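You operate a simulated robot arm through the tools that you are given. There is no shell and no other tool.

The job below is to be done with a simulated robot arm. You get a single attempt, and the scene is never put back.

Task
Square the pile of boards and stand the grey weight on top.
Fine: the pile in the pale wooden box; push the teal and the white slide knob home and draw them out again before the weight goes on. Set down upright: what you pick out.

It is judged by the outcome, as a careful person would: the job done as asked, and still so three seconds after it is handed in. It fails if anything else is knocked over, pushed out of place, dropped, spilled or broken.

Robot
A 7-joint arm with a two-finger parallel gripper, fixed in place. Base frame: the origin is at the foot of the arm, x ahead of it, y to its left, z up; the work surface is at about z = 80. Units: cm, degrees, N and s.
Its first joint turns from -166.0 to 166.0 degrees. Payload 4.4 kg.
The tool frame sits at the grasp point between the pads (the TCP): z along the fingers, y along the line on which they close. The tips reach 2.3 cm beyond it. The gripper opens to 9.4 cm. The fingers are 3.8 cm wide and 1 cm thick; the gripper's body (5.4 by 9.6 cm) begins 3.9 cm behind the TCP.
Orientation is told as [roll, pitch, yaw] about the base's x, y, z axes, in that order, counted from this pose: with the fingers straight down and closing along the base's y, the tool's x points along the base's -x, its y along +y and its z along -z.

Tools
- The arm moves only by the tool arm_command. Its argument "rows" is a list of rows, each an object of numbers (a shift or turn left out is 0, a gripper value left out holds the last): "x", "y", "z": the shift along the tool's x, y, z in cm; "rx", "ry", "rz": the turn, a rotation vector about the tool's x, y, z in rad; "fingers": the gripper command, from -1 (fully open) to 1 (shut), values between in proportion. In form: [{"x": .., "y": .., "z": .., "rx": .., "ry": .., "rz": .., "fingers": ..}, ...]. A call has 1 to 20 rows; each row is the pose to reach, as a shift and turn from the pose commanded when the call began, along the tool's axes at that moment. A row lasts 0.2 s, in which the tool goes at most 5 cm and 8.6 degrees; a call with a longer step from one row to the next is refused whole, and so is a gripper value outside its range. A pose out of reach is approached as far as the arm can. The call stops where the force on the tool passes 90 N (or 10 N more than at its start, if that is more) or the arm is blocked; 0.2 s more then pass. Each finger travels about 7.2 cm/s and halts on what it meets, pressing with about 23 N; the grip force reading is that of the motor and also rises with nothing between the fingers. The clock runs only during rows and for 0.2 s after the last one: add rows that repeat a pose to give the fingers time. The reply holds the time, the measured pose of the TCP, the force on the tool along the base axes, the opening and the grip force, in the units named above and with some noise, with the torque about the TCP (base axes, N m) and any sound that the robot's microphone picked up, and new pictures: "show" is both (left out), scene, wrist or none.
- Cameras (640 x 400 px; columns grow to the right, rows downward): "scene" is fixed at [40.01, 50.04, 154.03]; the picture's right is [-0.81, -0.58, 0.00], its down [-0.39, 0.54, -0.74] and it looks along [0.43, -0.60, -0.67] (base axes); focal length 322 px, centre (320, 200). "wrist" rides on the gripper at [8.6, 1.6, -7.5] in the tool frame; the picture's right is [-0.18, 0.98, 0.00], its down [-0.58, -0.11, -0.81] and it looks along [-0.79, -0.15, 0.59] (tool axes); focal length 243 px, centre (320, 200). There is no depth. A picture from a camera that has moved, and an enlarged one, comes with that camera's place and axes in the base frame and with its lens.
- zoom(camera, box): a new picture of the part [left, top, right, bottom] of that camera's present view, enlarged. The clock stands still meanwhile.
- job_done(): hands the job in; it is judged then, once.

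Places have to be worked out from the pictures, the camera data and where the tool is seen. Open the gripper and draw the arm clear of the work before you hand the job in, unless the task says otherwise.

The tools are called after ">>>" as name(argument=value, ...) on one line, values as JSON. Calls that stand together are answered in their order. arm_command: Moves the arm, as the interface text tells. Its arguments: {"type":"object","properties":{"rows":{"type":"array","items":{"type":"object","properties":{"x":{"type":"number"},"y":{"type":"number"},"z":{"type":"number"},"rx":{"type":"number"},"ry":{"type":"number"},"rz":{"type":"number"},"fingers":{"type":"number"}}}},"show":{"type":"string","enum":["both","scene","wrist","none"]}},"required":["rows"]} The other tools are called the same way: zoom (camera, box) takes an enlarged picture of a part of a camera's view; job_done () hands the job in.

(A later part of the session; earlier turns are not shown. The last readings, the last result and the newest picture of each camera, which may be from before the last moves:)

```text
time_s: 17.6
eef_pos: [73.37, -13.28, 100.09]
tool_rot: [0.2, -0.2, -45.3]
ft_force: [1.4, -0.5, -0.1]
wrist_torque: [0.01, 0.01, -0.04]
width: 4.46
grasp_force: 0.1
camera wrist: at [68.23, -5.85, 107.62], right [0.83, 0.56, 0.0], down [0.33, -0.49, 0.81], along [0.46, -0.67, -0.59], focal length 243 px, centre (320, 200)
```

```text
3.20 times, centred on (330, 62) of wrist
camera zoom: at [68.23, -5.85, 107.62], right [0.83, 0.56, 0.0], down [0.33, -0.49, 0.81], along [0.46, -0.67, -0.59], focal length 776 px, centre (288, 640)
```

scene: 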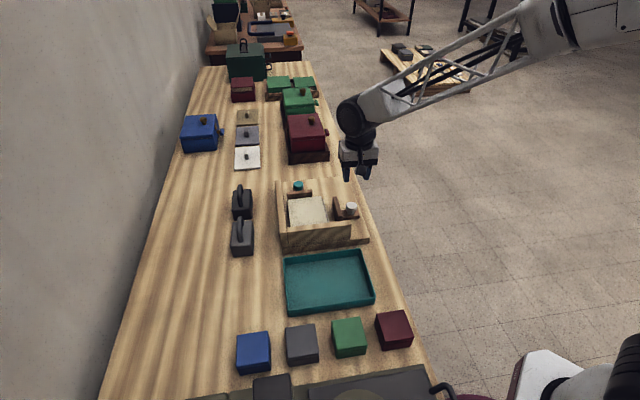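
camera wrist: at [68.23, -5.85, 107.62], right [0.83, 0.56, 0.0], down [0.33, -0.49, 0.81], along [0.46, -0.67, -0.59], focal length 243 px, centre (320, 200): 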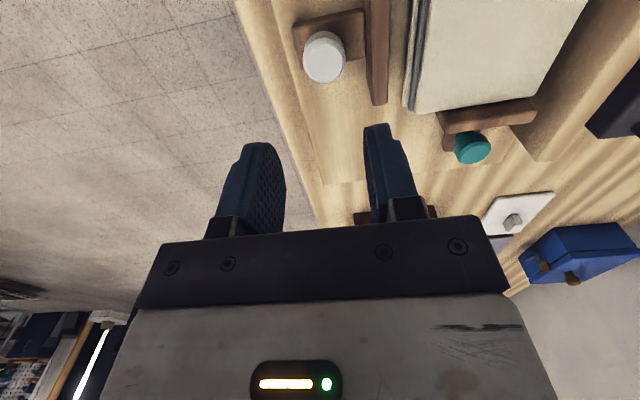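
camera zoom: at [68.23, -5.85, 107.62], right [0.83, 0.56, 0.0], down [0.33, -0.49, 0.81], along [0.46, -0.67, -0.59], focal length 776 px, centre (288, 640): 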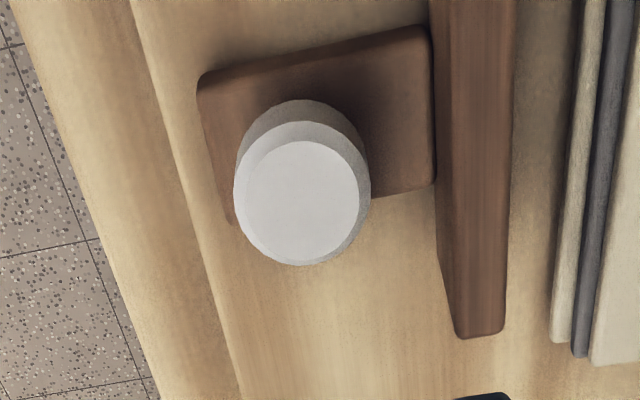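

The white knob measures at (73.68, -13.17), so I shift 0.3 cm along n and 0.14 cm along t. I level the tool and descend to just above the knob with the fingers at about 4.2 cm.

>>> arm_command(rows=[{"x": -0.07, "y": 0.15, "z": 2.5, "rx": 0.0035, "ry": 0.0035, "fingers": 0.1}, {"x": -0.14, "y": 0.3, "z": 5.5, "rx": 0.0035, "ry": 0.0035}, {"x": -0.14, "y": 0.3, "z": 8.0, "rx": 0.0035, "ry": 0.0035}, {"x": -0.14, "y": 0.3, "z": 9.2, "rx": 0.0035, "ry": 0.0035}, {"x": -0.14, "y": 0.3, "z": 9.2, "rx": 0.0035, "ry": 0.0035}], show="wrist")

>>> zoom(camera="wrist", box=[220, 40, 460, 220])

>>> zoom(camera="scene", box=[310, 150, 390, 230])

```text
time_s: 18.8
eef_pos: [73.77, -13.18, 90.93]
tool_rot: [0.0, 0.0, -45.1]
ft_force: [0.6, 0.4, 0.6]
wrist_torque: [0.0, 0.03, -0.03]
width: 4.22
grasp_force: 0.1
camera wrist: at [68.81, -5.67, 98.31], right [0.83, 0.56, 0.0], down [0.33, -0.49, 0.81], along [0.45, -0.67, -0.59], focal length 243 px, centre (320, 200)
```

wrist: 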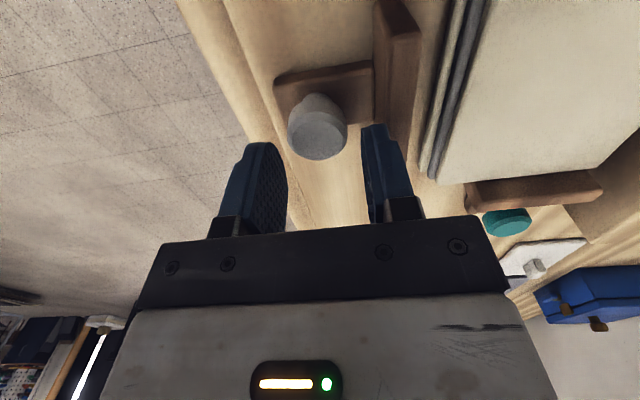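

```text
2.22 times, centred on (340, 130) of wrist
camera zoom: at [68.81, -5.67, 98.31], right [0.83, 0.56, 0.0], down [0.33, -0.49, 0.81], along [0.45, -0.67, -0.59], focal length 539 px, centre (276, 356)
```

zoom: 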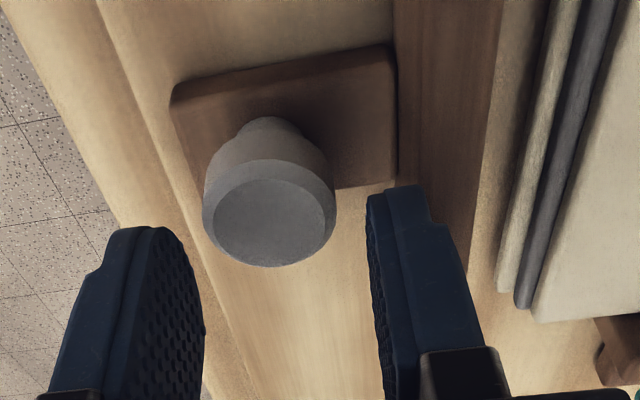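

```text
5.00 times, centred on (350, 190) of scene
camera zoom: at [40.01, 50.04, 154.03], right [-0.81, -0.58, 0.0], down [-0.39, 0.54, -0.74], along [0.43, -0.6, -0.67], focal length 1610 px, centre (170, 250)
```

zoom: 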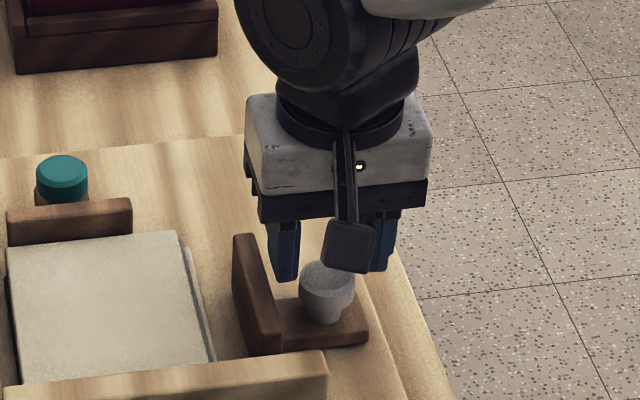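

It's centred within 0.1 cm. I narrow to about 4.05 cm and lower to z≈88.1, keeping the finger step just above the plate top.

>>> arm_command(rows=[{"y": -0.08, "z": 1.0, "fingers": 0.14}, {"y": -0.08, "z": 2.0, "fingers": 0.14}, {"y": -0.08, "z": 2.6}, {"y": -0.08, "z": 2.85}, {"y": -0.08, "z": 2.85}], show="wrist")

>>> zoom(camera="wrist", box=[220, 40, 460, 220])

```text
time_s: 20.0
eef_pos: [73.69, -13.2, 88.12]
tool_rot: [0.0, -0.1, -45.1]
ft_force: [-0.6, 0.6, 0.1]
wrist_torque: [-0.01, 0.02, 0.01]
width: 4.02
grasp_force: 0.0
camera wrist: at [68.67, -5.79, 95.56], right [0.83, 0.56, 0.0], down [0.33, -0.49, 0.81], along [0.45, -0.67, -0.59], focal length 243 px, centre (320, 200)
```

wrist: 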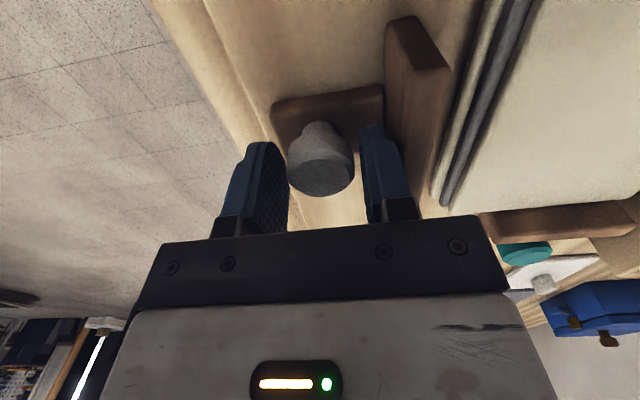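

```text
2.22 times, centred on (340, 130) of wrist
camera zoom: at [68.67, -5.79, 95.56], right [0.83, 0.56, 0.0], down [0.33, -0.49, 0.81], along [0.45, -0.67, -0.59], focal length 539 px, centre (276, 356)
```

zoom: 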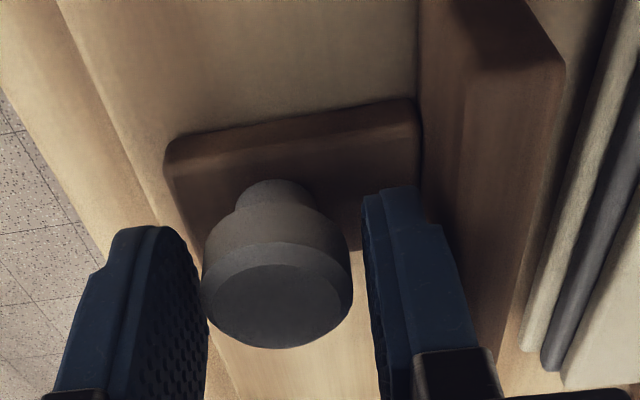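

No contact, and the knob is between the pads. Closing on it.

>>> arm_command(rows=[{"fingers": 0.3}, {"fingers": 0.5}, {"fingers": 0.5}, {"fingers": 0.5}], show="none")

```text
time_s: 21.0
eef_pos: [73.81, -13.09, 88.04]
tool_rot: [-0.1, 0.1, -45.0]
ft_force: [1.6, -0.6, -2.0]
wrist_torque: [0.19, -0.21, 0.03]
width: 3.35
grasp_force: 44.9
```

Gripped. I push it along its slide (tool +y, into the pile) in small steps.

>>> arm_command(rows=[{"y": 0.2}, {"y": 0.4}, {"y": 0.6}, {"y": 0.8}, {"y": 1.0}, {"y": 1.2}, {"y": 1.4}], show="none")

>>> zoom(camera="scene", box=[270, 160, 370, 250])

```text
time_s: 22.6
eef_pos: [74.59, -12.23, 88.06]
tool_rot: [0.0, 0.0, -45.1]
ft_force: [-6.5, 4.3, -5.0]
wrist_torque: [0.57, 0.37, -0.06]
width: 3.34
grasp_force: 44.8
```

```text
4.44 times, centred on (320, 205) of scene
camera zoom: at [40.01, 50.04, 154.03], right [-0.81, -0.58, 0.0], down [-0.39, 0.54, -0.74], along [0.43, -0.6, -0.67], focal length 1432 px, centre (320, 178)
```

zoom: 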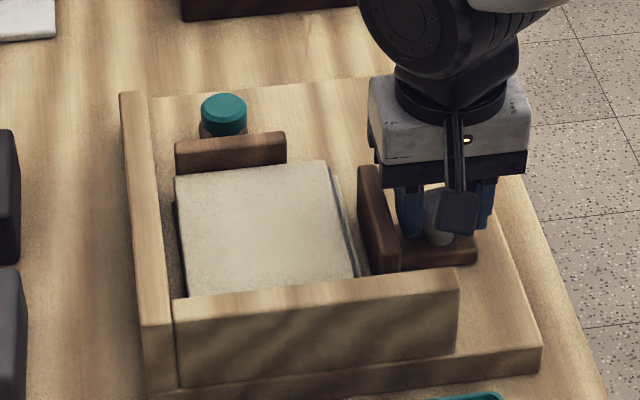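

A small side load (about 8 N toward -t), so I shift 0.07 cm that way and continue.

>>> arm_command(rows=[{"x": 0.07, "y": 0.2}, {"x": 0.07, "y": 0.4}, {"x": 0.07, "y": 0.6}, {"x": 0.07, "y": 0.8}, {"x": 0.07, "y": 1.0}], show="none")

>>> zoom(camera="scene", box=[270, 160, 370, 250])

```text
time_s: 23.8
eef_pos: [75.36, -11.67, 88.04]
tool_rot: [0.0, -0.1, -45.2]
ft_force: [19.7, -23.1, -16.3]
wrist_torque: [-0.68, -0.3, -0.11]
width: 3.37
grasp_force: 44.9
```

```text
4.44 times, centred on (320, 205) of scene
camera zoom: at [40.01, 50.04, 154.03], right [-0.81, -0.58, 0.0], down [-0.39, 0.54, -0.74], along [0.43, -0.6, -0.67], focal length 1432 px, centre (320, 178)
```

zoom: 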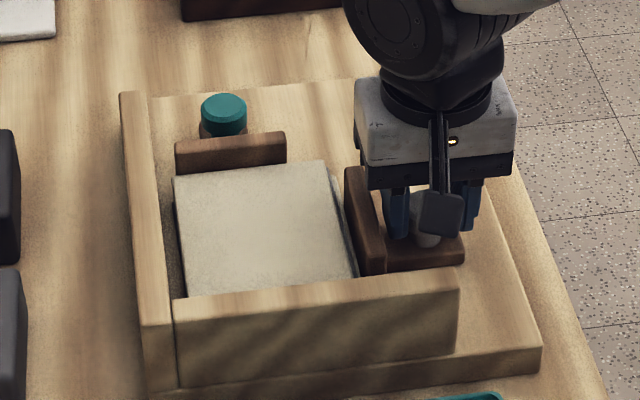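

I over-corrected: side load is now about 30 N toward +t. I shift back 0.05 cm before pushing on.

>>> arm_command(rows=[{"x": -0.05}, {"x": -0.05, "y": 0.1}], show="none")

```text
time_s: 24.4
eef_pos: [75.32, -11.59, 88.07]
tool_rot: [0.0, 0.0, -45.2]
ft_force: [13.5, -16.6, -12.7]
wrist_torque: [-0.17, -0.55, 0.0]
width: 3.32
grasp_force: 44.5
```

Side load is down to 21 N, roughly 180 N/cm. I shift another 0.1 cm toward +t and lower by 0.05 cm, continuing the push.

>>> arm_command(rows=[{"x": -0.1, "y": 0.1, "z": 0.05}, {"x": -0.1, "y": 0.25, "z": 0.05}, {"x": -0.1, "y": 0.4, "z": 0.05}], show="none")

>>> zoom(camera="scene", box=[270, 160, 370, 250])

```text
time_s: 25.2
eef_pos: [75.56, -11.17, 87.93]
tool_rot: [0.0, 0.1, -45.1]
ft_force: [-7.8, 5.3, 1.4]
wrist_torque: [0.35, -0.1, 0.1]
width: 3.37
grasp_force: 45.6
```

```text
4.44 times, centred on (320, 205) of scene
camera zoom: at [40.01, 50.04, 154.03], right [-0.81, -0.58, 0.0], down [-0.39, 0.54, -0.74], along [0.43, -0.6, -0.67], focal length 1432 px, centre (320, 178)
```

zoom: 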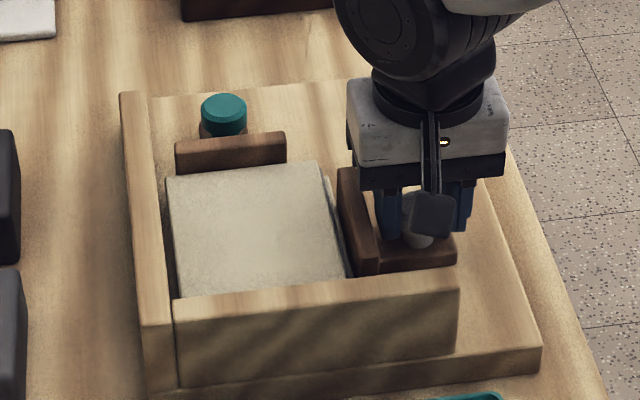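

Side load is small again and the boards are sliding toward the left wall. I continue.

>>> arm_command(rows=[{"x": 0.02, "y": 0.15}, {"x": 0.02, "y": 0.3}, {"x": 0.02, "y": 0.45}, {"x": 0.02, "y": 0.6}], show="none")

>>> zoom(camera="scene", box=[270, 160, 370, 250])

```text
time_s: 26.2
eef_pos: [76.07, -10.76, 88.06]
tool_rot: [0.0, 0.0, -45.1]
ft_force: [-21.1, 18.3, 5.3]
wrist_torque: [0.75, 0.52, 0.01]
width: 3.35
grasp_force: 45.6
```

```text
4.44 times, centred on (320, 205) of scene
camera zoom: at [40.01, 50.04, 154.03], right [-0.81, -0.58, 0.0], down [-0.39, 0.54, -0.74], along [0.43, -0.6, -0.67], focal length 1432 px, centre (320, 178)
```

zoom: 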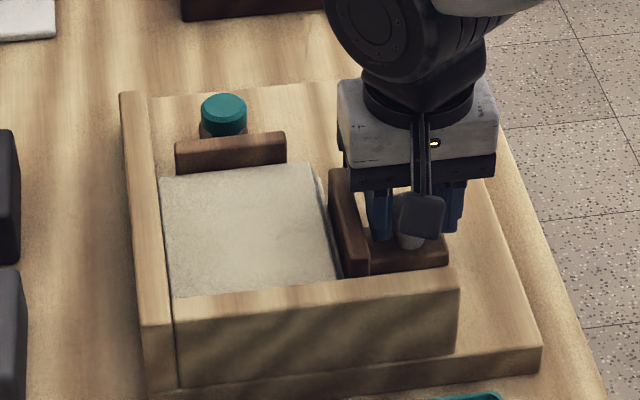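

The boards are almost at the left wall and the side load is about 28 N toward -t. I shift 0.12 cm that way and continue gently.

>>> arm_command(rows=[{"x": 0.06, "y": 0.0}, {"x": 0.12, "y": 0.1}, {"x": 0.12, "y": 0.25}, {"x": 0.12, "y": 0.4}], show="none")

>>> zoom(camera="scene", box=[270, 160, 370, 250])

```text
time_s: 27.2
eef_pos: [76.4, -10.48, 88.1]
tool_rot: [0.0, -0.1, -45.1]
ft_force: [-2.9, -2.7, 1.9]
wrist_torque: [0.15, 0.77, 0.02]
width: 3.34
grasp_force: 45.0
```

```text
4.44 times, centred on (320, 205) of scene
camera zoom: at [40.01, 50.04, 154.03], right [-0.81, -0.58, 0.0], down [-0.39, 0.54, -0.74], along [0.43, -0.6, -0.67], focal length 1432 px, centre (320, 178)
```

zoom: 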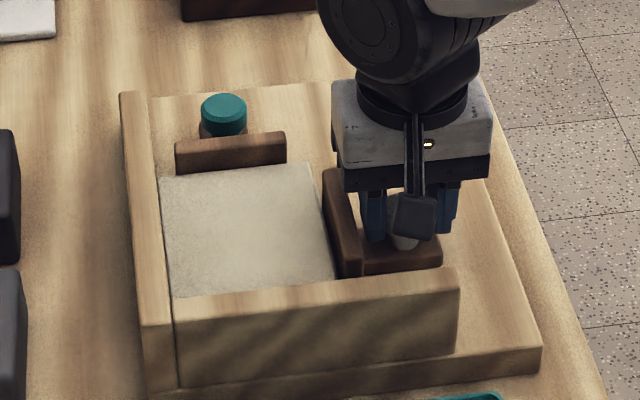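

Loads are near zero and the top board looks to be at the left wall. I keep pushing to the firm stop.

>>> arm_command(rows=[{"y": 0.1}, {"y": 0.2}, {"y": 0.3}, {"y": 0.4}, {"y": 0.5}], show="none")

>>> zoom(camera="scene", box=[270, 160, 370, 250])

```text
time_s: 28.4
eef_pos: [76.54, -10.22, 88.05]
tool_rot: [0.1, 0.0, -45.3]
ft_force: [-49.4, -39.7, 38.4]
wrist_torque: [-0.51, 0.46, -0.1]
width: 3.33
grasp_force: 44.6
```

```text
4.44 times, centred on (320, 205) of scene
camera zoom: at [40.01, 50.04, 154.03], right [-0.81, -0.58, 0.0], down [-0.39, 0.54, -0.74], along [0.43, -0.6, -0.67], focal length 1432 px, centre (320, 178)
```

zoom: 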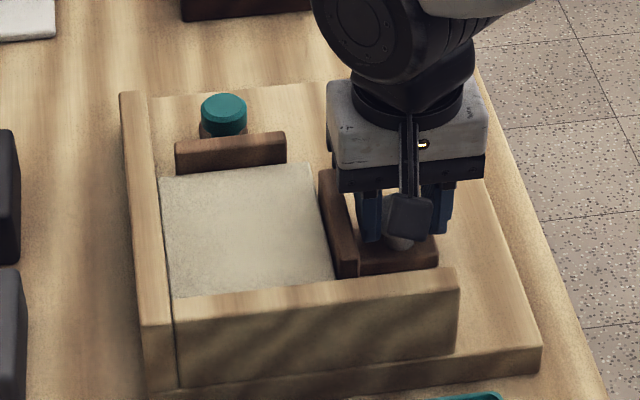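

There is a firm stop at about 63 N along the slide, so the white one is home. I'll look closely at whether the pile is square from both cameras.

>>> zoom(camera="scene", box=[290, 180, 350, 240])

>>> zoom(camera="wrist", box=[380, 0, 640, 200])

```text
6.67 times, centred on (320, 210) of scene
camera zoom: at [40.01, 50.04, 154.03], right [-0.81, -0.58, 0.0], down [-0.39, 0.54, -0.74], along [0.43, -0.6, -0.67], focal length 2147 px, centre (320, 133)
```

zoom: 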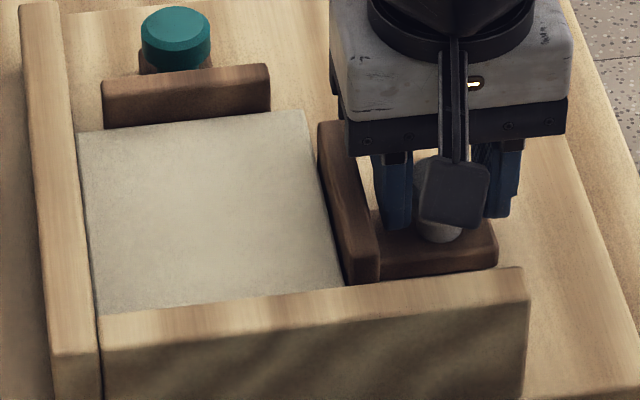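

```text
2.00 times, centred on (510, 100) of wrist
camera zoom: at [71.57, -2.89, 95.56], right [0.83, 0.56, 0.0], down [0.33, -0.49, 0.81], along [0.45, -0.67, -0.59], focal length 485 px, centre (-60, 400)
```

zoom: 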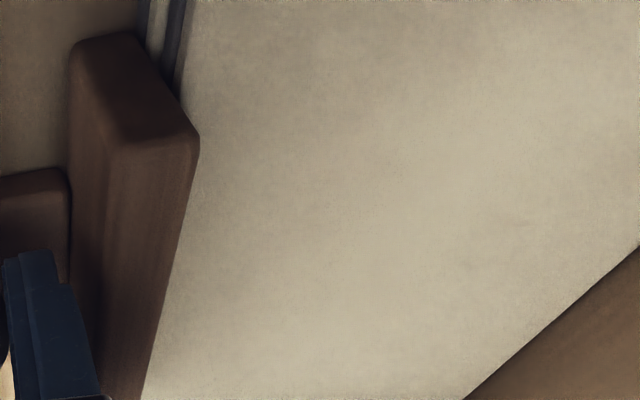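

The pile looks square with both slides home. Now I draw the white slide back out, still gripped, along the reverse path.

>>> arm_command(rows=[{"y": -0.25}, {"y": -0.5}, {"y": -0.8}, {"x": -0.02, "y": -1.1}, {"x": -0.03, "y": -1.4}, {"x": -0.03, "y": -1.7}, {"x": -0.03, "y": -2.0}], show="none")

>>> zoom(camera="scene", box=[270, 160, 370, 250])

```text
time_s: 30.0
eef_pos: [75.32, -11.64, 87.97]
tool_rot: [0.0, -0.2, -45.0]
ft_force: [7.7, -7.0, 15.3]
wrist_torque: [-0.08, 0.33, -0.14]
width: 3.35
grasp_force: 45.1
```

```text
4.44 times, centred on (320, 205) of scene
camera zoom: at [40.01, 50.04, 154.03], right [-0.81, -0.58, 0.0], down [-0.39, 0.54, -0.74], along [0.43, -0.6, -0.67], focal length 1432 px, centre (320, 178)
```

zoom: 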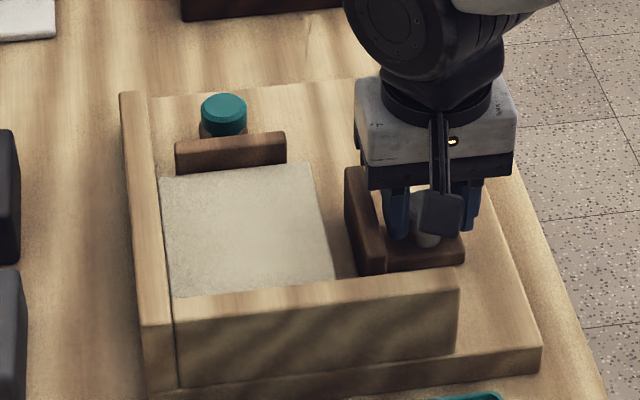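

The pile stays put and the slide follows. I continue back to its original position, about 2.2 cm more.

>>> arm_command(rows=[{"x": -0.03, "y": -0.3}, {"x": -0.04, "y": -0.6}, {"x": -0.04, "y": -0.9}, {"x": -0.04, "y": -1.2}, {"x": -0.04, "y": -1.5}, {"x": -0.04, "y": -1.8}, {"x": -0.04, "y": -2.1}], show="none")

>>> zoom(camera="scene", box=[270, 160, 370, 250])

```text
time_s: 31.6
eef_pos: [73.73, -13.04, 88.05]
tool_rot: [0.0, -0.1, -45.0]
ft_force: [0.4, 1.3, 27.2]
wrist_torque: [-0.75, -0.51, 0.09]
width: 3.35
grasp_force: 44.9
```

```text
4.44 times, centred on (320, 205) of scene
camera zoom: at [40.01, 50.04, 154.03], right [-0.81, -0.58, 0.0], down [-0.39, 0.54, -0.74], along [0.43, -0.6, -0.67], focal length 1432 px, centre (320, 178)
```

zoom: 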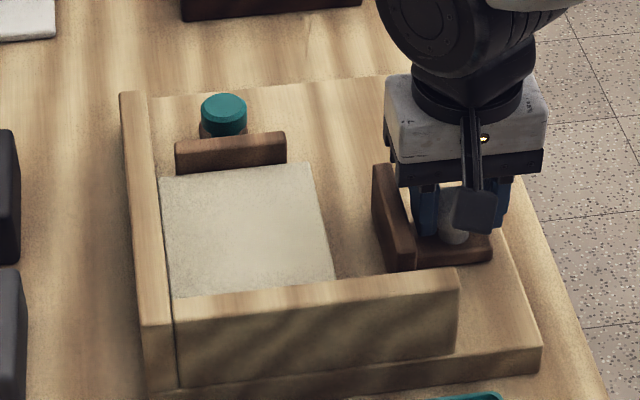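

It's about 0.15 cm short of the original place. I relieve the vertical load and draw the last bit out.

>>> arm_command(rows=[{"y": -0.1, "z": -0.1}, {"y": -0.2, "z": -0.1}, {"y": -0.25, "z": -0.1}], show="wrist")

>>> zoom(camera="scene", box=[270, 160, 370, 250])

```text
time_s: 32.4
eef_pos: [73.66, -13.07, 88.0]
tool_rot: [0.0, 0.0, -45.0]
ft_force: [9.8, -4.7, 5.0]
wrist_torque: [0.17, -0.29, -0.07]
width: 3.34
grasp_force: 45.9
camera wrist: at [68.68, -5.8, 95.52], right [0.83, 0.56, 0.0], down [0.33, -0.49, 0.81], along [0.45, -0.67, -0.59], focal length 243 px, centre (320, 200)
```

wrist: 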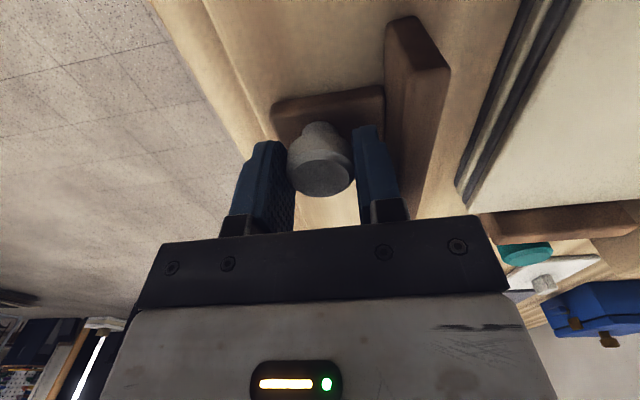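

```text
4.44 times, centred on (320, 205) of scene
camera zoom: at [40.01, 50.04, 154.03], right [-0.81, -0.58, 0.0], down [-0.39, 0.54, -0.74], along [0.43, -0.6, -0.67], focal length 1432 px, centre (320, 178)
```

zoom: 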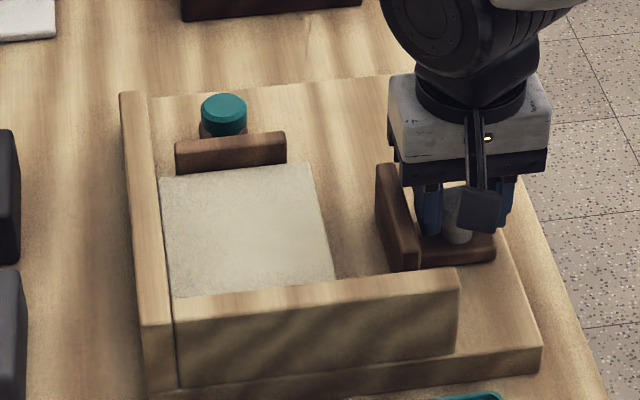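

The white slide is back at its original place. I open slightly, rise clear, and inspect the pile's right side with the wrist camera.

>>> arm_command(rows=[{"fingers": 0.14}, {"fingers": 0.12}, {"fingers": 0.12}, {"y": -0.05, "z": -0.5}, {"y": -0.05, "z": -2.0}, {"y": -0.05, "z": -5.0}, {"y": -0.05, "z": -9.0}, {"y": -0.05, "z": -12.5}], show="both")

>>> zoom(camera="wrist", box=[360, 0, 600, 150])

>>> zoom(camera="scene", box=[275, 165, 365, 245])

```text
time_s: 34.2
eef_pos: [73.91, -12.97, 100.68]
tool_rot: [0.0, 0.0, -45.2]
ft_force: [-0.7, -0.4, 0.4]
wrist_torque: [0.0, 0.0, 0.02]
width: 4.13
grasp_force: 0.1
camera wrist: at [68.85, -5.65, 108.09], right [0.83, 0.56, 0.0], down [0.33, -0.49, 0.81], along [0.45, -0.67, -0.59], focal length 243 px, centre (320, 200)
```

scene: 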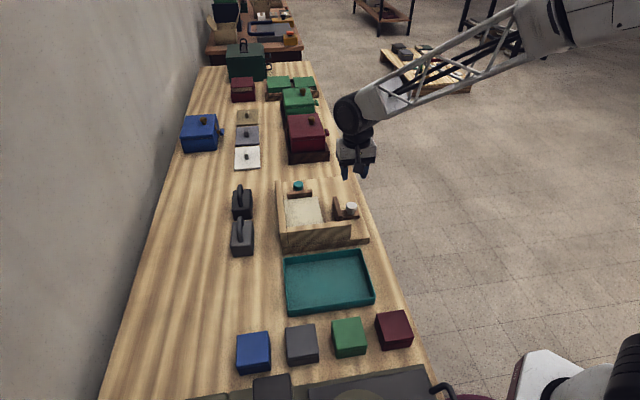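
wrist: 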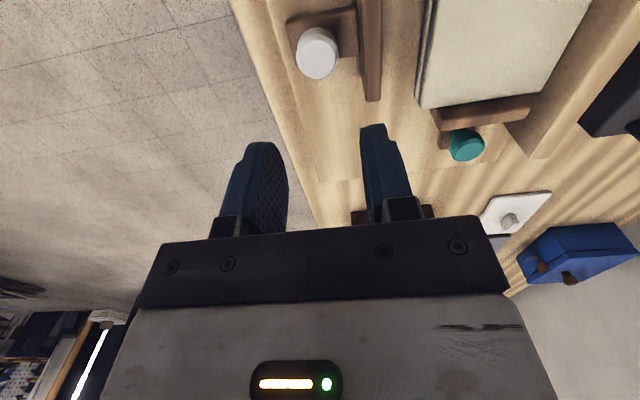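

```text
2.67 times, centred on (480, 75) of wrist
camera zoom: at [68.85, -5.65, 108.09], right [0.83, 0.56, 0.0], down [0.33, -0.49, 0.81], along [0.45, -0.67, -0.59], focal length 647 px, centre (-107, 533)
```

zoom: 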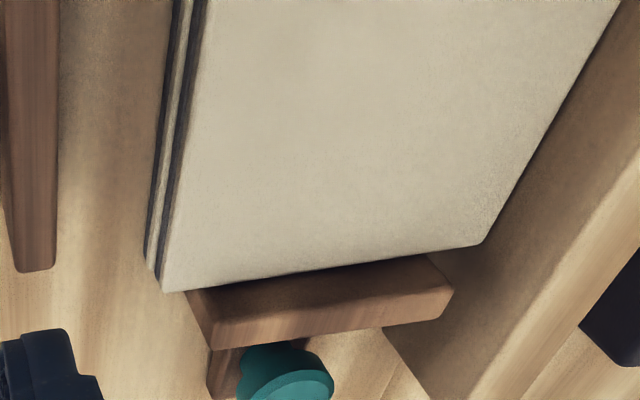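

```text
5.00 times, centred on (320, 205) of scene
camera zoom: at [40.01, 50.04, 154.03], right [-0.81, -0.58, 0.0], down [-0.39, 0.54, -0.74], along [0.43, -0.6, -0.67], focal length 1610 px, centre (320, 175)
```

zoom: 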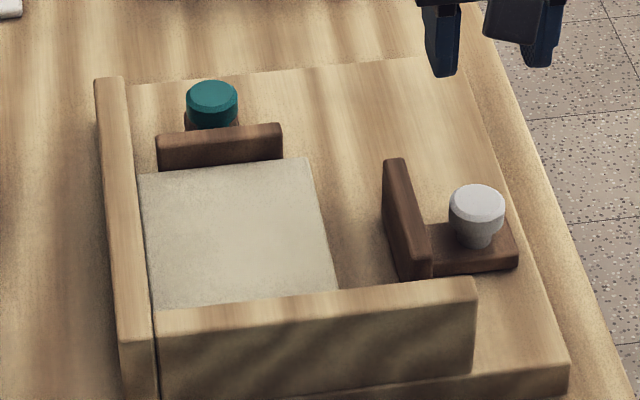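

The layers line up cleanly and both open sides are flush. Next I go to the teal knob, now near (93.1, -11.7), keeping this orientation so the fingers grip it from its sides without nearing the plate.

>>> arm_command(rows=[{"x": -2.1, "y": 2.42, "fingers": -0.06}, {"x": -4.2, "y": 4.83}, {"x": -6.3, "y": 7.25}, {"x": -8.4, "y": 9.67}, {"x": -10.5, "y": 12.1}, {"x": -12.59, "y": 14.5}, {"x": -12.59, "y": 14.5}], show="both")

>>> zoom(camera="wrist", box=[230, 0, 430, 125])

```text
time_s: 35.8
eef_pos: [92.82, -11.71, 100.57]
tool_rot: [0.0, 0.0, -45.1]
ft_force: [0.2, -0.7, -0.6]
wrist_torque: [0.01, -0.02, 0.03]
width: 4.97
grasp_force: 0.0
camera wrist: at [87.81, -4.35, 108.16], right [0.83, 0.56, 0.0], down [0.33, -0.49, 0.81], along [0.45, -0.67, -0.59], focal length 243 px, centre (320, 200)
```

scene: 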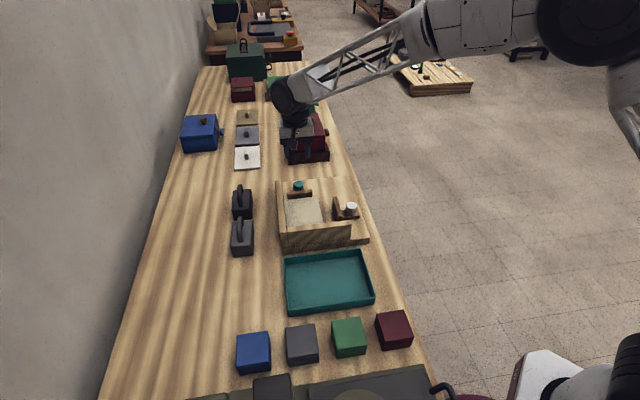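
wrist: 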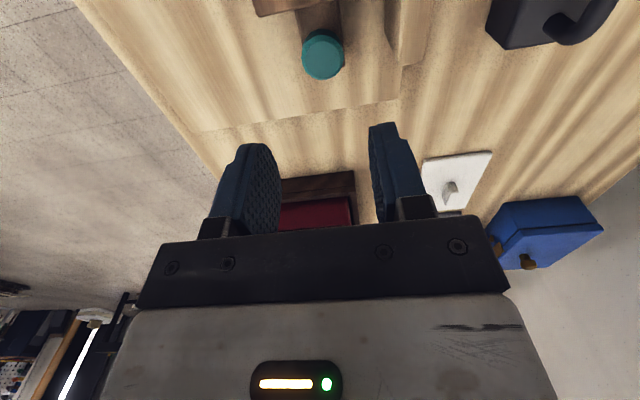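

```text
3.20 times, centred on (330, 62) of wrist
camera zoom: at [87.81, -4.35, 108.16], right [0.83, 0.56, 0.0], down [0.33, -0.49, 0.81], along [0.45, -0.67, -0.59], focal length 776 px, centre (288, 640)
```

zoom: 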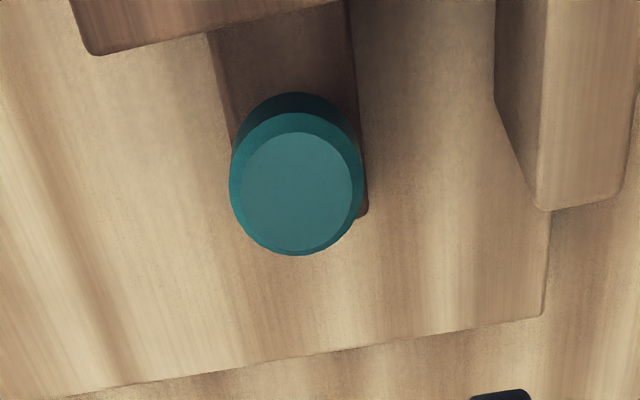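

The teal knob top is at (93.06, -11.82). I shift 0.25 cm along t and descend to z≈87.5 with the fingers open about 5 cm.

>>> arm_command(rows=[{"x": -0.12, "y": 0.05, "z": 3.0}, {"x": -0.25, "y": 0.09, "z": 6.5}, {"x": -0.25, "y": 0.09, "z": 9.5}, {"x": -0.25, "y": 0.09, "z": 9.5}], show="wrist")

>>> zoom(camera="wrist", box=[220, 40, 460, 220])

```text
time_s: 36.8
eef_pos: [93.35, -12.1, 91.11]
tool_rot: [0.0, 0.0, -45.1]
ft_force: [0.1, -0.6, 0.3]
wrist_torque: [0.0, 0.01, 0.02]
width: 4.99
grasp_force: 0.1
camera wrist: at [88.22, -4.69, 98.6], right [0.83, 0.56, 0.0], down [0.33, -0.49, 0.81], along [0.45, -0.67, -0.59], focal length 243 px, centre (320, 200)
```

wrist: 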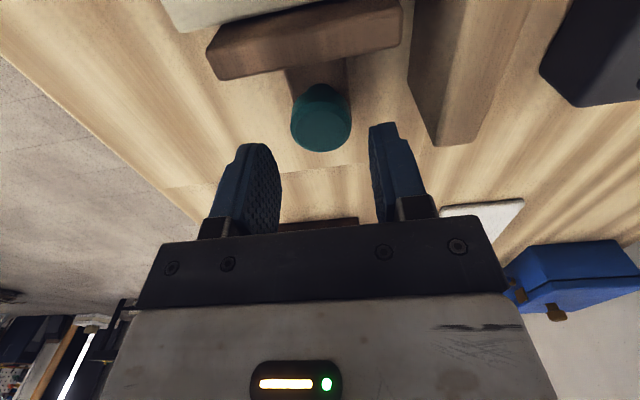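

```text
2.22 times, centred on (340, 130) of wrist
camera zoom: at [88.22, -4.69, 98.6], right [0.83, 0.56, 0.0], down [0.33, -0.49, 0.81], along [0.45, -0.67, -0.59], focal length 539 px, centre (276, 356)
```

zoom: 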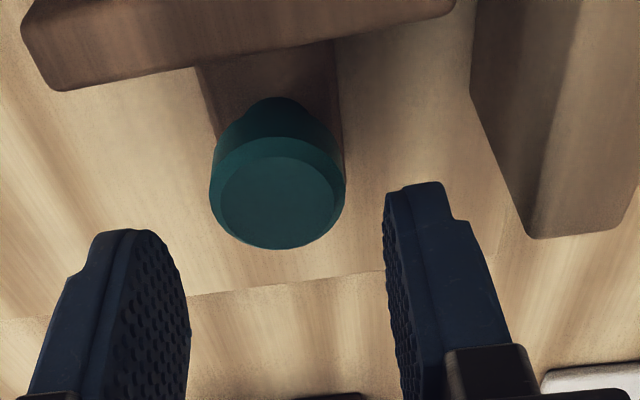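

Centred. Lowering onto the teal knob and gripping it.

>>> arm_command(rows=[{"z": 1.5}, {"z": 3.0}, {"z": 3.6}, {"z": 3.6}, {"z": 3.6, "fingers": 0.2}, {"z": 3.6, "fingers": 0.45}, {"z": 3.6, "fingers": 0.5}, {"z": 3.6, "fingers": 0.5}], show="wrist")

```text
time_s: 38.6
eef_pos: [93.08, -12.01, 87.53]
tool_rot: [-0.1, -0.1, -45.1]
ft_force: [24.4, 20.6, -6.5]
wrist_torque: [-0.17, -0.12, -0.07]
width: 3.77
grasp_force: 16.1
camera wrist: at [88.04, -4.66, 95.02], right [0.83, 0.56, 0.0], down [0.33, -0.49, 0.81], along [0.45, -0.67, -0.59], focal length 243 px, centre (320, 200)
```

wrist: 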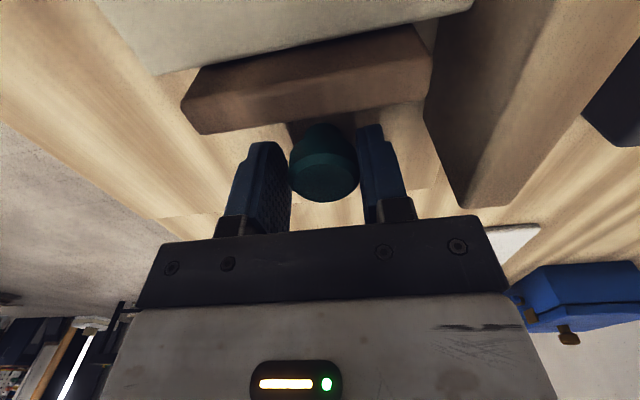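

The right pad touched first, so the tool is about 0.18 cm too far to -n. I shift +n and let the fingers finish closing.

>>> arm_command(rows=[{"y": 0.1, "fingers": 0.5}, {"y": 0.18, "fingers": 0.5}, {"y": 0.18, "fingers": 0.5}, {"y": 0.18, "fingers": 0.5}], show="wrist")

```text
time_s: 39.6
eef_pos: [93.18, -12.05, 87.55]
tool_rot: [-0.1, -0.1, -45.0]
ft_force: [18.9, 19.1, -2.1]
wrist_torque: [0.11, -0.16, -0.03]
width: 3.54
grasp_force: 13.2
camera wrist: at [88.21, -4.65, 95.02], right [0.83, 0.56, 0.0], down [0.33, -0.49, 0.81], along [0.45, -0.67, -0.59], focal length 243 px, centre (320, 200)
```

wrist: 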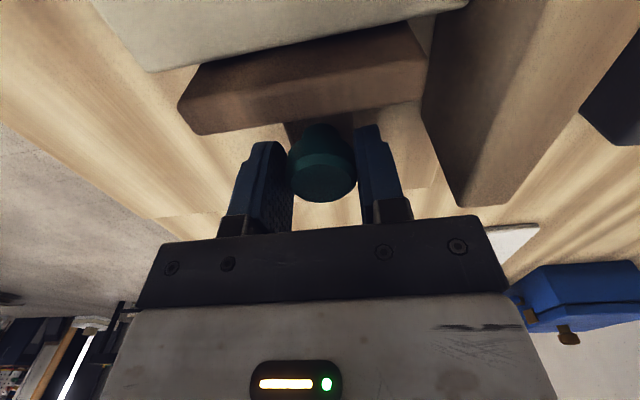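

The width is down to 3.54 cm but it's still slightly one-sided. Another 0.1 cm toward +n.

>>> arm_command(rows=[{"y": 0.08, "fingers": 0.5}, {"y": 0.13, "fingers": 0.5}, {"y": 0.13, "fingers": 0.5}], show="none")

```text
time_s: 40.4
eef_pos: [93.34, -12.03, 87.61]
tool_rot: [0.0, 0.0, -45.1]
ft_force: [3.9, 5.4, 2.1]
wrist_torque: [0.33, -0.08, -0.01]
width: 3.35
grasp_force: 45.2
```

It's now gripped on both sides (3.35 cm, 45 N). I draw the teal slide out along +t (tool -x) slowly.

>>> arm_command(rows=[{"x": -0.2}, {"x": -0.5, "y": -0.01}, {"x": -0.8, "y": -0.02}, {"x": -1.1, "y": -0.03}, {"x": -1.4, "y": -0.03}], show="wrist")

>>> zoom(camera="scene", box=[270, 160, 370, 250])

```text
time_s: 41.6
eef_pos: [94.24, -12.96, 87.63]
tool_rot: [0.1, -0.1, -45.1]
ft_force: [-1.6, 0.2, 3.8]
wrist_torque: [0.42, 0.15, 0.1]
width: 3.39
grasp_force: 44.6
camera wrist: at [89.19, -5.52, 95.02], right [0.83, 0.56, 0.0], down [0.33, -0.49, 0.81], along [0.45, -0.67, -0.59], focal length 243 px, centre (320, 200)
```

wrist: 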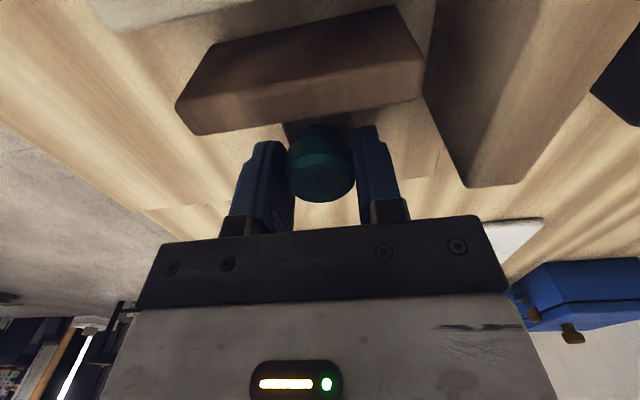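

```text
4.44 times, centred on (320, 205) of scene
camera zoom: at [40.01, 50.04, 154.03], right [-0.81, -0.58, 0.0], down [-0.39, 0.54, -0.74], along [0.43, -0.6, -0.67], focal length 1432 px, centre (320, 178)
```

zoom: 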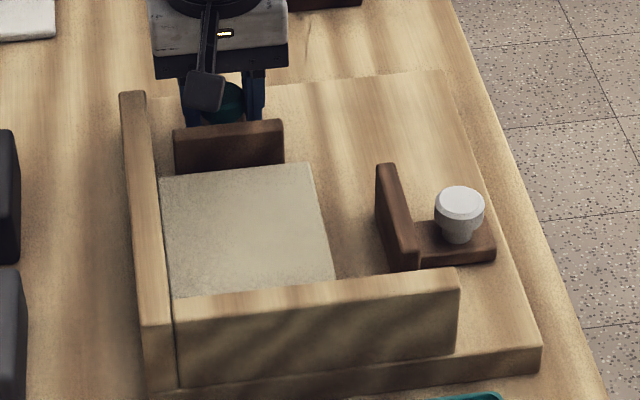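

The slide follows easily and the pile stays. I continue about 2.6 cm to its original place.

>>> arm_command(rows=[{"x": -0.3, "y": -0.01}, {"x": -0.6, "y": -0.02}, {"x": -0.9, "y": -0.03}, {"x": -1.2, "y": -0.04}, {"x": -1.5, "y": -0.05}, {"x": -1.8, "y": -0.05}, {"x": -2.1, "y": -0.05}, {"x": -2.4, "y": -0.05}], show="wrist")

>>> zoom(camera="scene", box=[270, 160, 370, 250])

```text
time_s: 43.4
eef_pos: [95.83, -14.55, 87.57]
tool_rot: [0.0, -0.1, -45.1]
ft_force: [26.2, 27.9, -7.5]
wrist_torque: [0.42, 0.47, -0.13]
width: 3.35
grasp_force: 45.3
camera wrist: at [90.81, -7.16, 95.02], right [0.83, 0.56, 0.0], down [0.33, -0.49, 0.81], along [0.46, -0.67, -0.59], focal length 243 px, centre (320, 200)
```

wrist: 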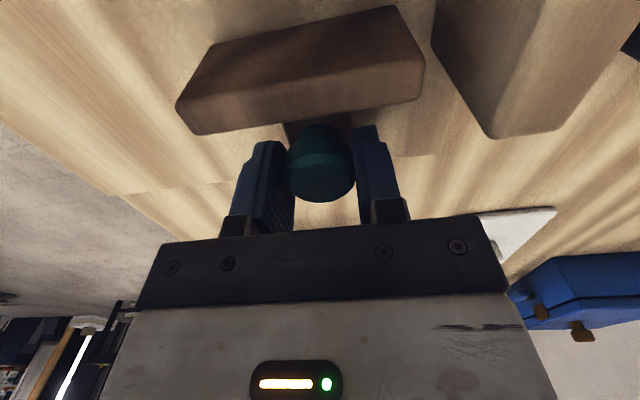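

```text
4.44 times, centred on (320, 205) of scene
camera zoom: at [40.01, 50.04, 154.03], right [-0.81, -0.58, 0.0], down [-0.39, 0.54, -0.74], along [0.43, -0.6, -0.67], focal length 1432 px, centre (320, 178)
```

zoom: 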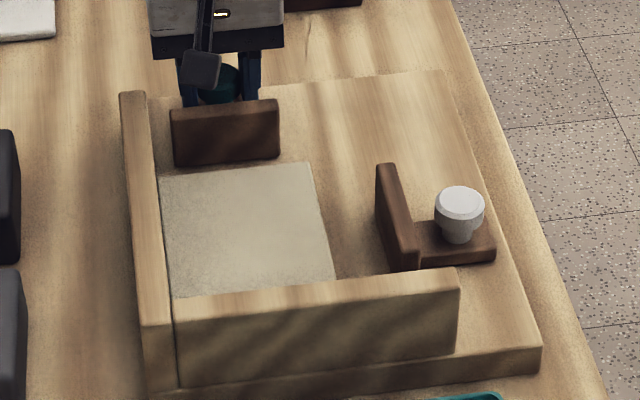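

The teal slide is essentially back where it started. I relieve the side load, draw the last 0.15 cm, and then release.

>>> arm_command(rows=[{"x": -0.05, "y": 0.1}, {"x": -0.12, "y": 0.18}, {"x": -0.15, "y": 0.18}], show="none")

>>> zoom(camera="scene", box=[270, 165, 370, 227])

```text
time_s: 44.2
eef_pos: [95.93, -14.73, 87.4]
tool_rot: [-0.2, 0.1, -45.2]
ft_force: [-7.2, -8.2, 3.6]
wrist_torque: [-0.15, -0.39, -0.02]
width: 3.36
grasp_force: 44.9
```

```text
6.40 times, centred on (320, 196) of scene
camera zoom: at [40.01, 50.04, 154.03], right [-0.81, -0.58, 0.0], down [-0.39, 0.54, -0.74], along [0.43, -0.6, -0.67], focal length 2062 px, centre (320, 226)
```

zoom: 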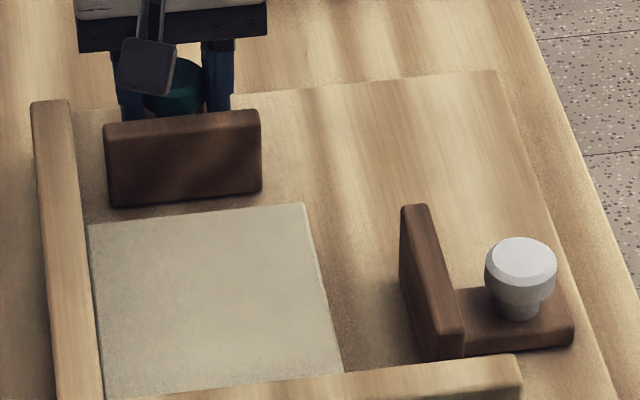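

Both slides match their starting positions exactly in this view. I release the teal knob and rise.

>>> arm_command(rows=[{"fingers": 0.0}, {"fingers": -0.1}, {"fingers": -0.1}, {"z": -1.0}, {"z": -4.0}, {"z": -8.0}, {"z": -12.5}, {"z": -15.0}], show="both")

>>> zoom(camera="scene", box=[270, 165, 370, 227])

```text
time_s: 46.0
eef_pos: [96.01, -14.59, 102.46]
tool_rot: [-0.1, 0.0, -45.1]
ft_force: [-0.1, 0.6, -0.5]
wrist_torque: [0.01, 0.01, -0.03]
width: 5.18
grasp_force: 0.0
camera wrist: at [91.0, -7.29, 109.9], right [0.83, 0.56, 0.0], down [0.33, -0.49, 0.81], along [0.45, -0.67, -0.59], focal length 243 px, centre (320, 200)
```

scene: 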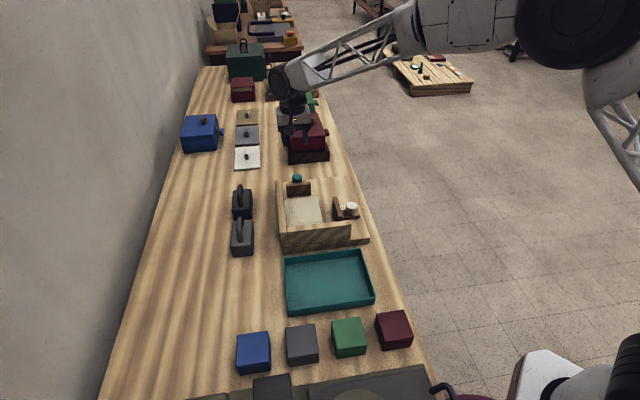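
wrist: 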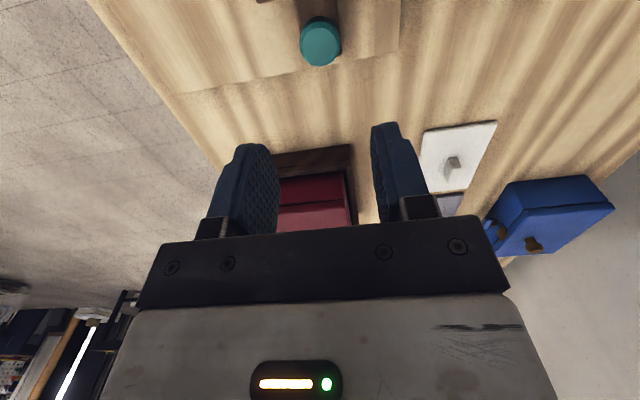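

```text
6.40 times, centred on (320, 196) of scene
camera zoom: at [40.01, 50.04, 154.03], right [-0.81, -0.58, 0.0], down [-0.39, 0.54, -0.74], along [0.43, -0.6, -0.67], focal length 2062 px, centre (320, 226)
```

zoom: 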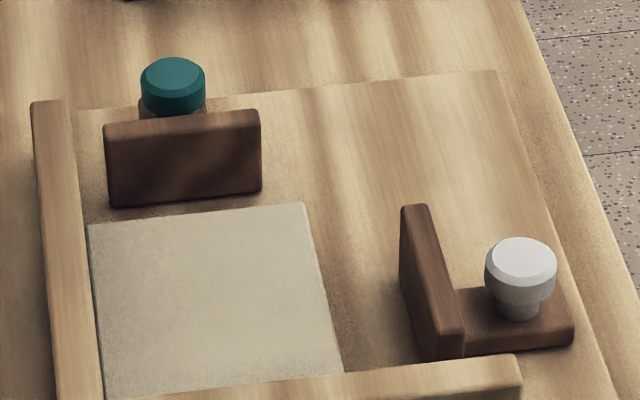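

Everything holds: pile squared and slides out. Now I travel at z≈102 to above the grey weight (the nearer one) around (94.4, 12.5) and look at its handle.

>>> arm_command(rows=[{"x": 2.9, "y": 2.57, "fingers": -0.1}, {"x": 5.8, "y": 5.14}, {"x": 8.7, "y": 7.7}, {"x": 11.6, "y": 10.3}, {"x": 14.5, "y": 12.86}, {"x": 17.4, "y": 15.43}, {"x": 20.3, "y": 18.0}, {"x": 20.3, "y": 18.0}], show="both")

>>> zoom(camera="wrist", box=[200, 0, 456, 160])

```text
time_s: 47.8
eef_pos: [94.35, 12.7, 102.65]
tool_rot: [0.0, 0.0, -45.0]
ft_force: [-0.5, -0.2, 0.3]
wrist_torque: [0.01, 0.01, 0.0]
width: 5.17
grasp_force: 0.1
camera wrist: at [89.38, 20.1, 110.06], right [0.83, 0.56, 0.0], down [0.33, -0.49, 0.81], along [0.45, -0.67, -0.59], focal length 243 px, centre (320, 200)
```

scene: 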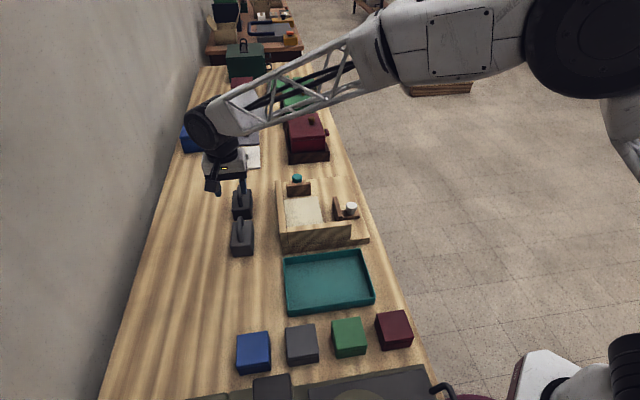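
wrist: 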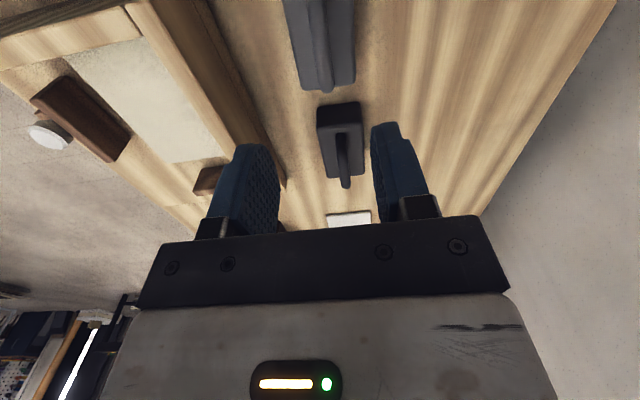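

```text
2.50 times, centred on (328, 80) of wrist
camera zoom: at [89.38, 20.1, 110.06], right [0.83, 0.56, 0.0], down [0.33, -0.49, 0.81], along [0.45, -0.67, -0.59], focal length 606 px, centre (300, 500)
```

zoom: 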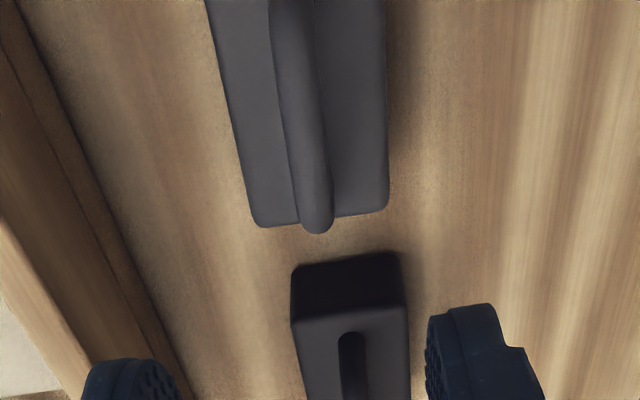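

From here only part of the weight shows, and its handle appears turned about -48°. I back off 7 cm toward -t to see the whole weight and fix its centre and angle.

>>> arm_command(rows=[{"x": 3.5}, {"x": 7.0}, {"x": 7.0}], show="none")

>>> zoom(camera="wrist", box=[230, 0, 430, 200])

>>> zoom(camera="scene", box=[220, 180, 280, 265])

```text
time_s: 48.6
eef_pos: [89.44, 17.64, 102.35]
tool_rot: [0.0, 0.0, -45.2]
ft_force: [0.4, 0.1, -0.6]
wrist_torque: [0.01, 0.0, 0.0]
width: 5.19
grasp_force: 0.0
```

```text
2.00 times, centred on (330, 100) of wrist
camera zoom: at [84.39, 25.12, 109.83], right [0.83, 0.56, 0.0], down [0.33, -0.49, 0.81], along [0.45, -0.67, -0.59], focal length 485 px, centre (300, 400)
```

zoom: 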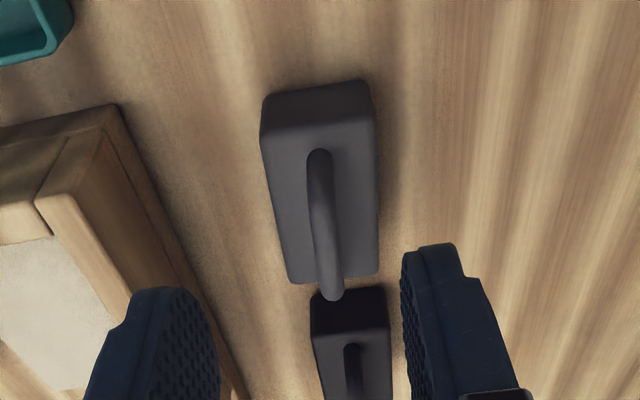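

```text
4.71 times, centred on (250, 222) of scene
camera zoom: at [40.01, 50.04, 154.03], right [-0.81, -0.58, 0.0], down [-0.39, 0.54, -0.74], along [0.43, -0.6, -0.67], focal length 1516 px, centre (649, 94)
```

zoom: 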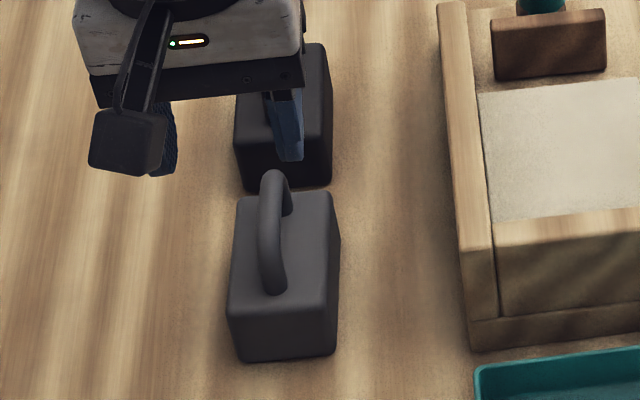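

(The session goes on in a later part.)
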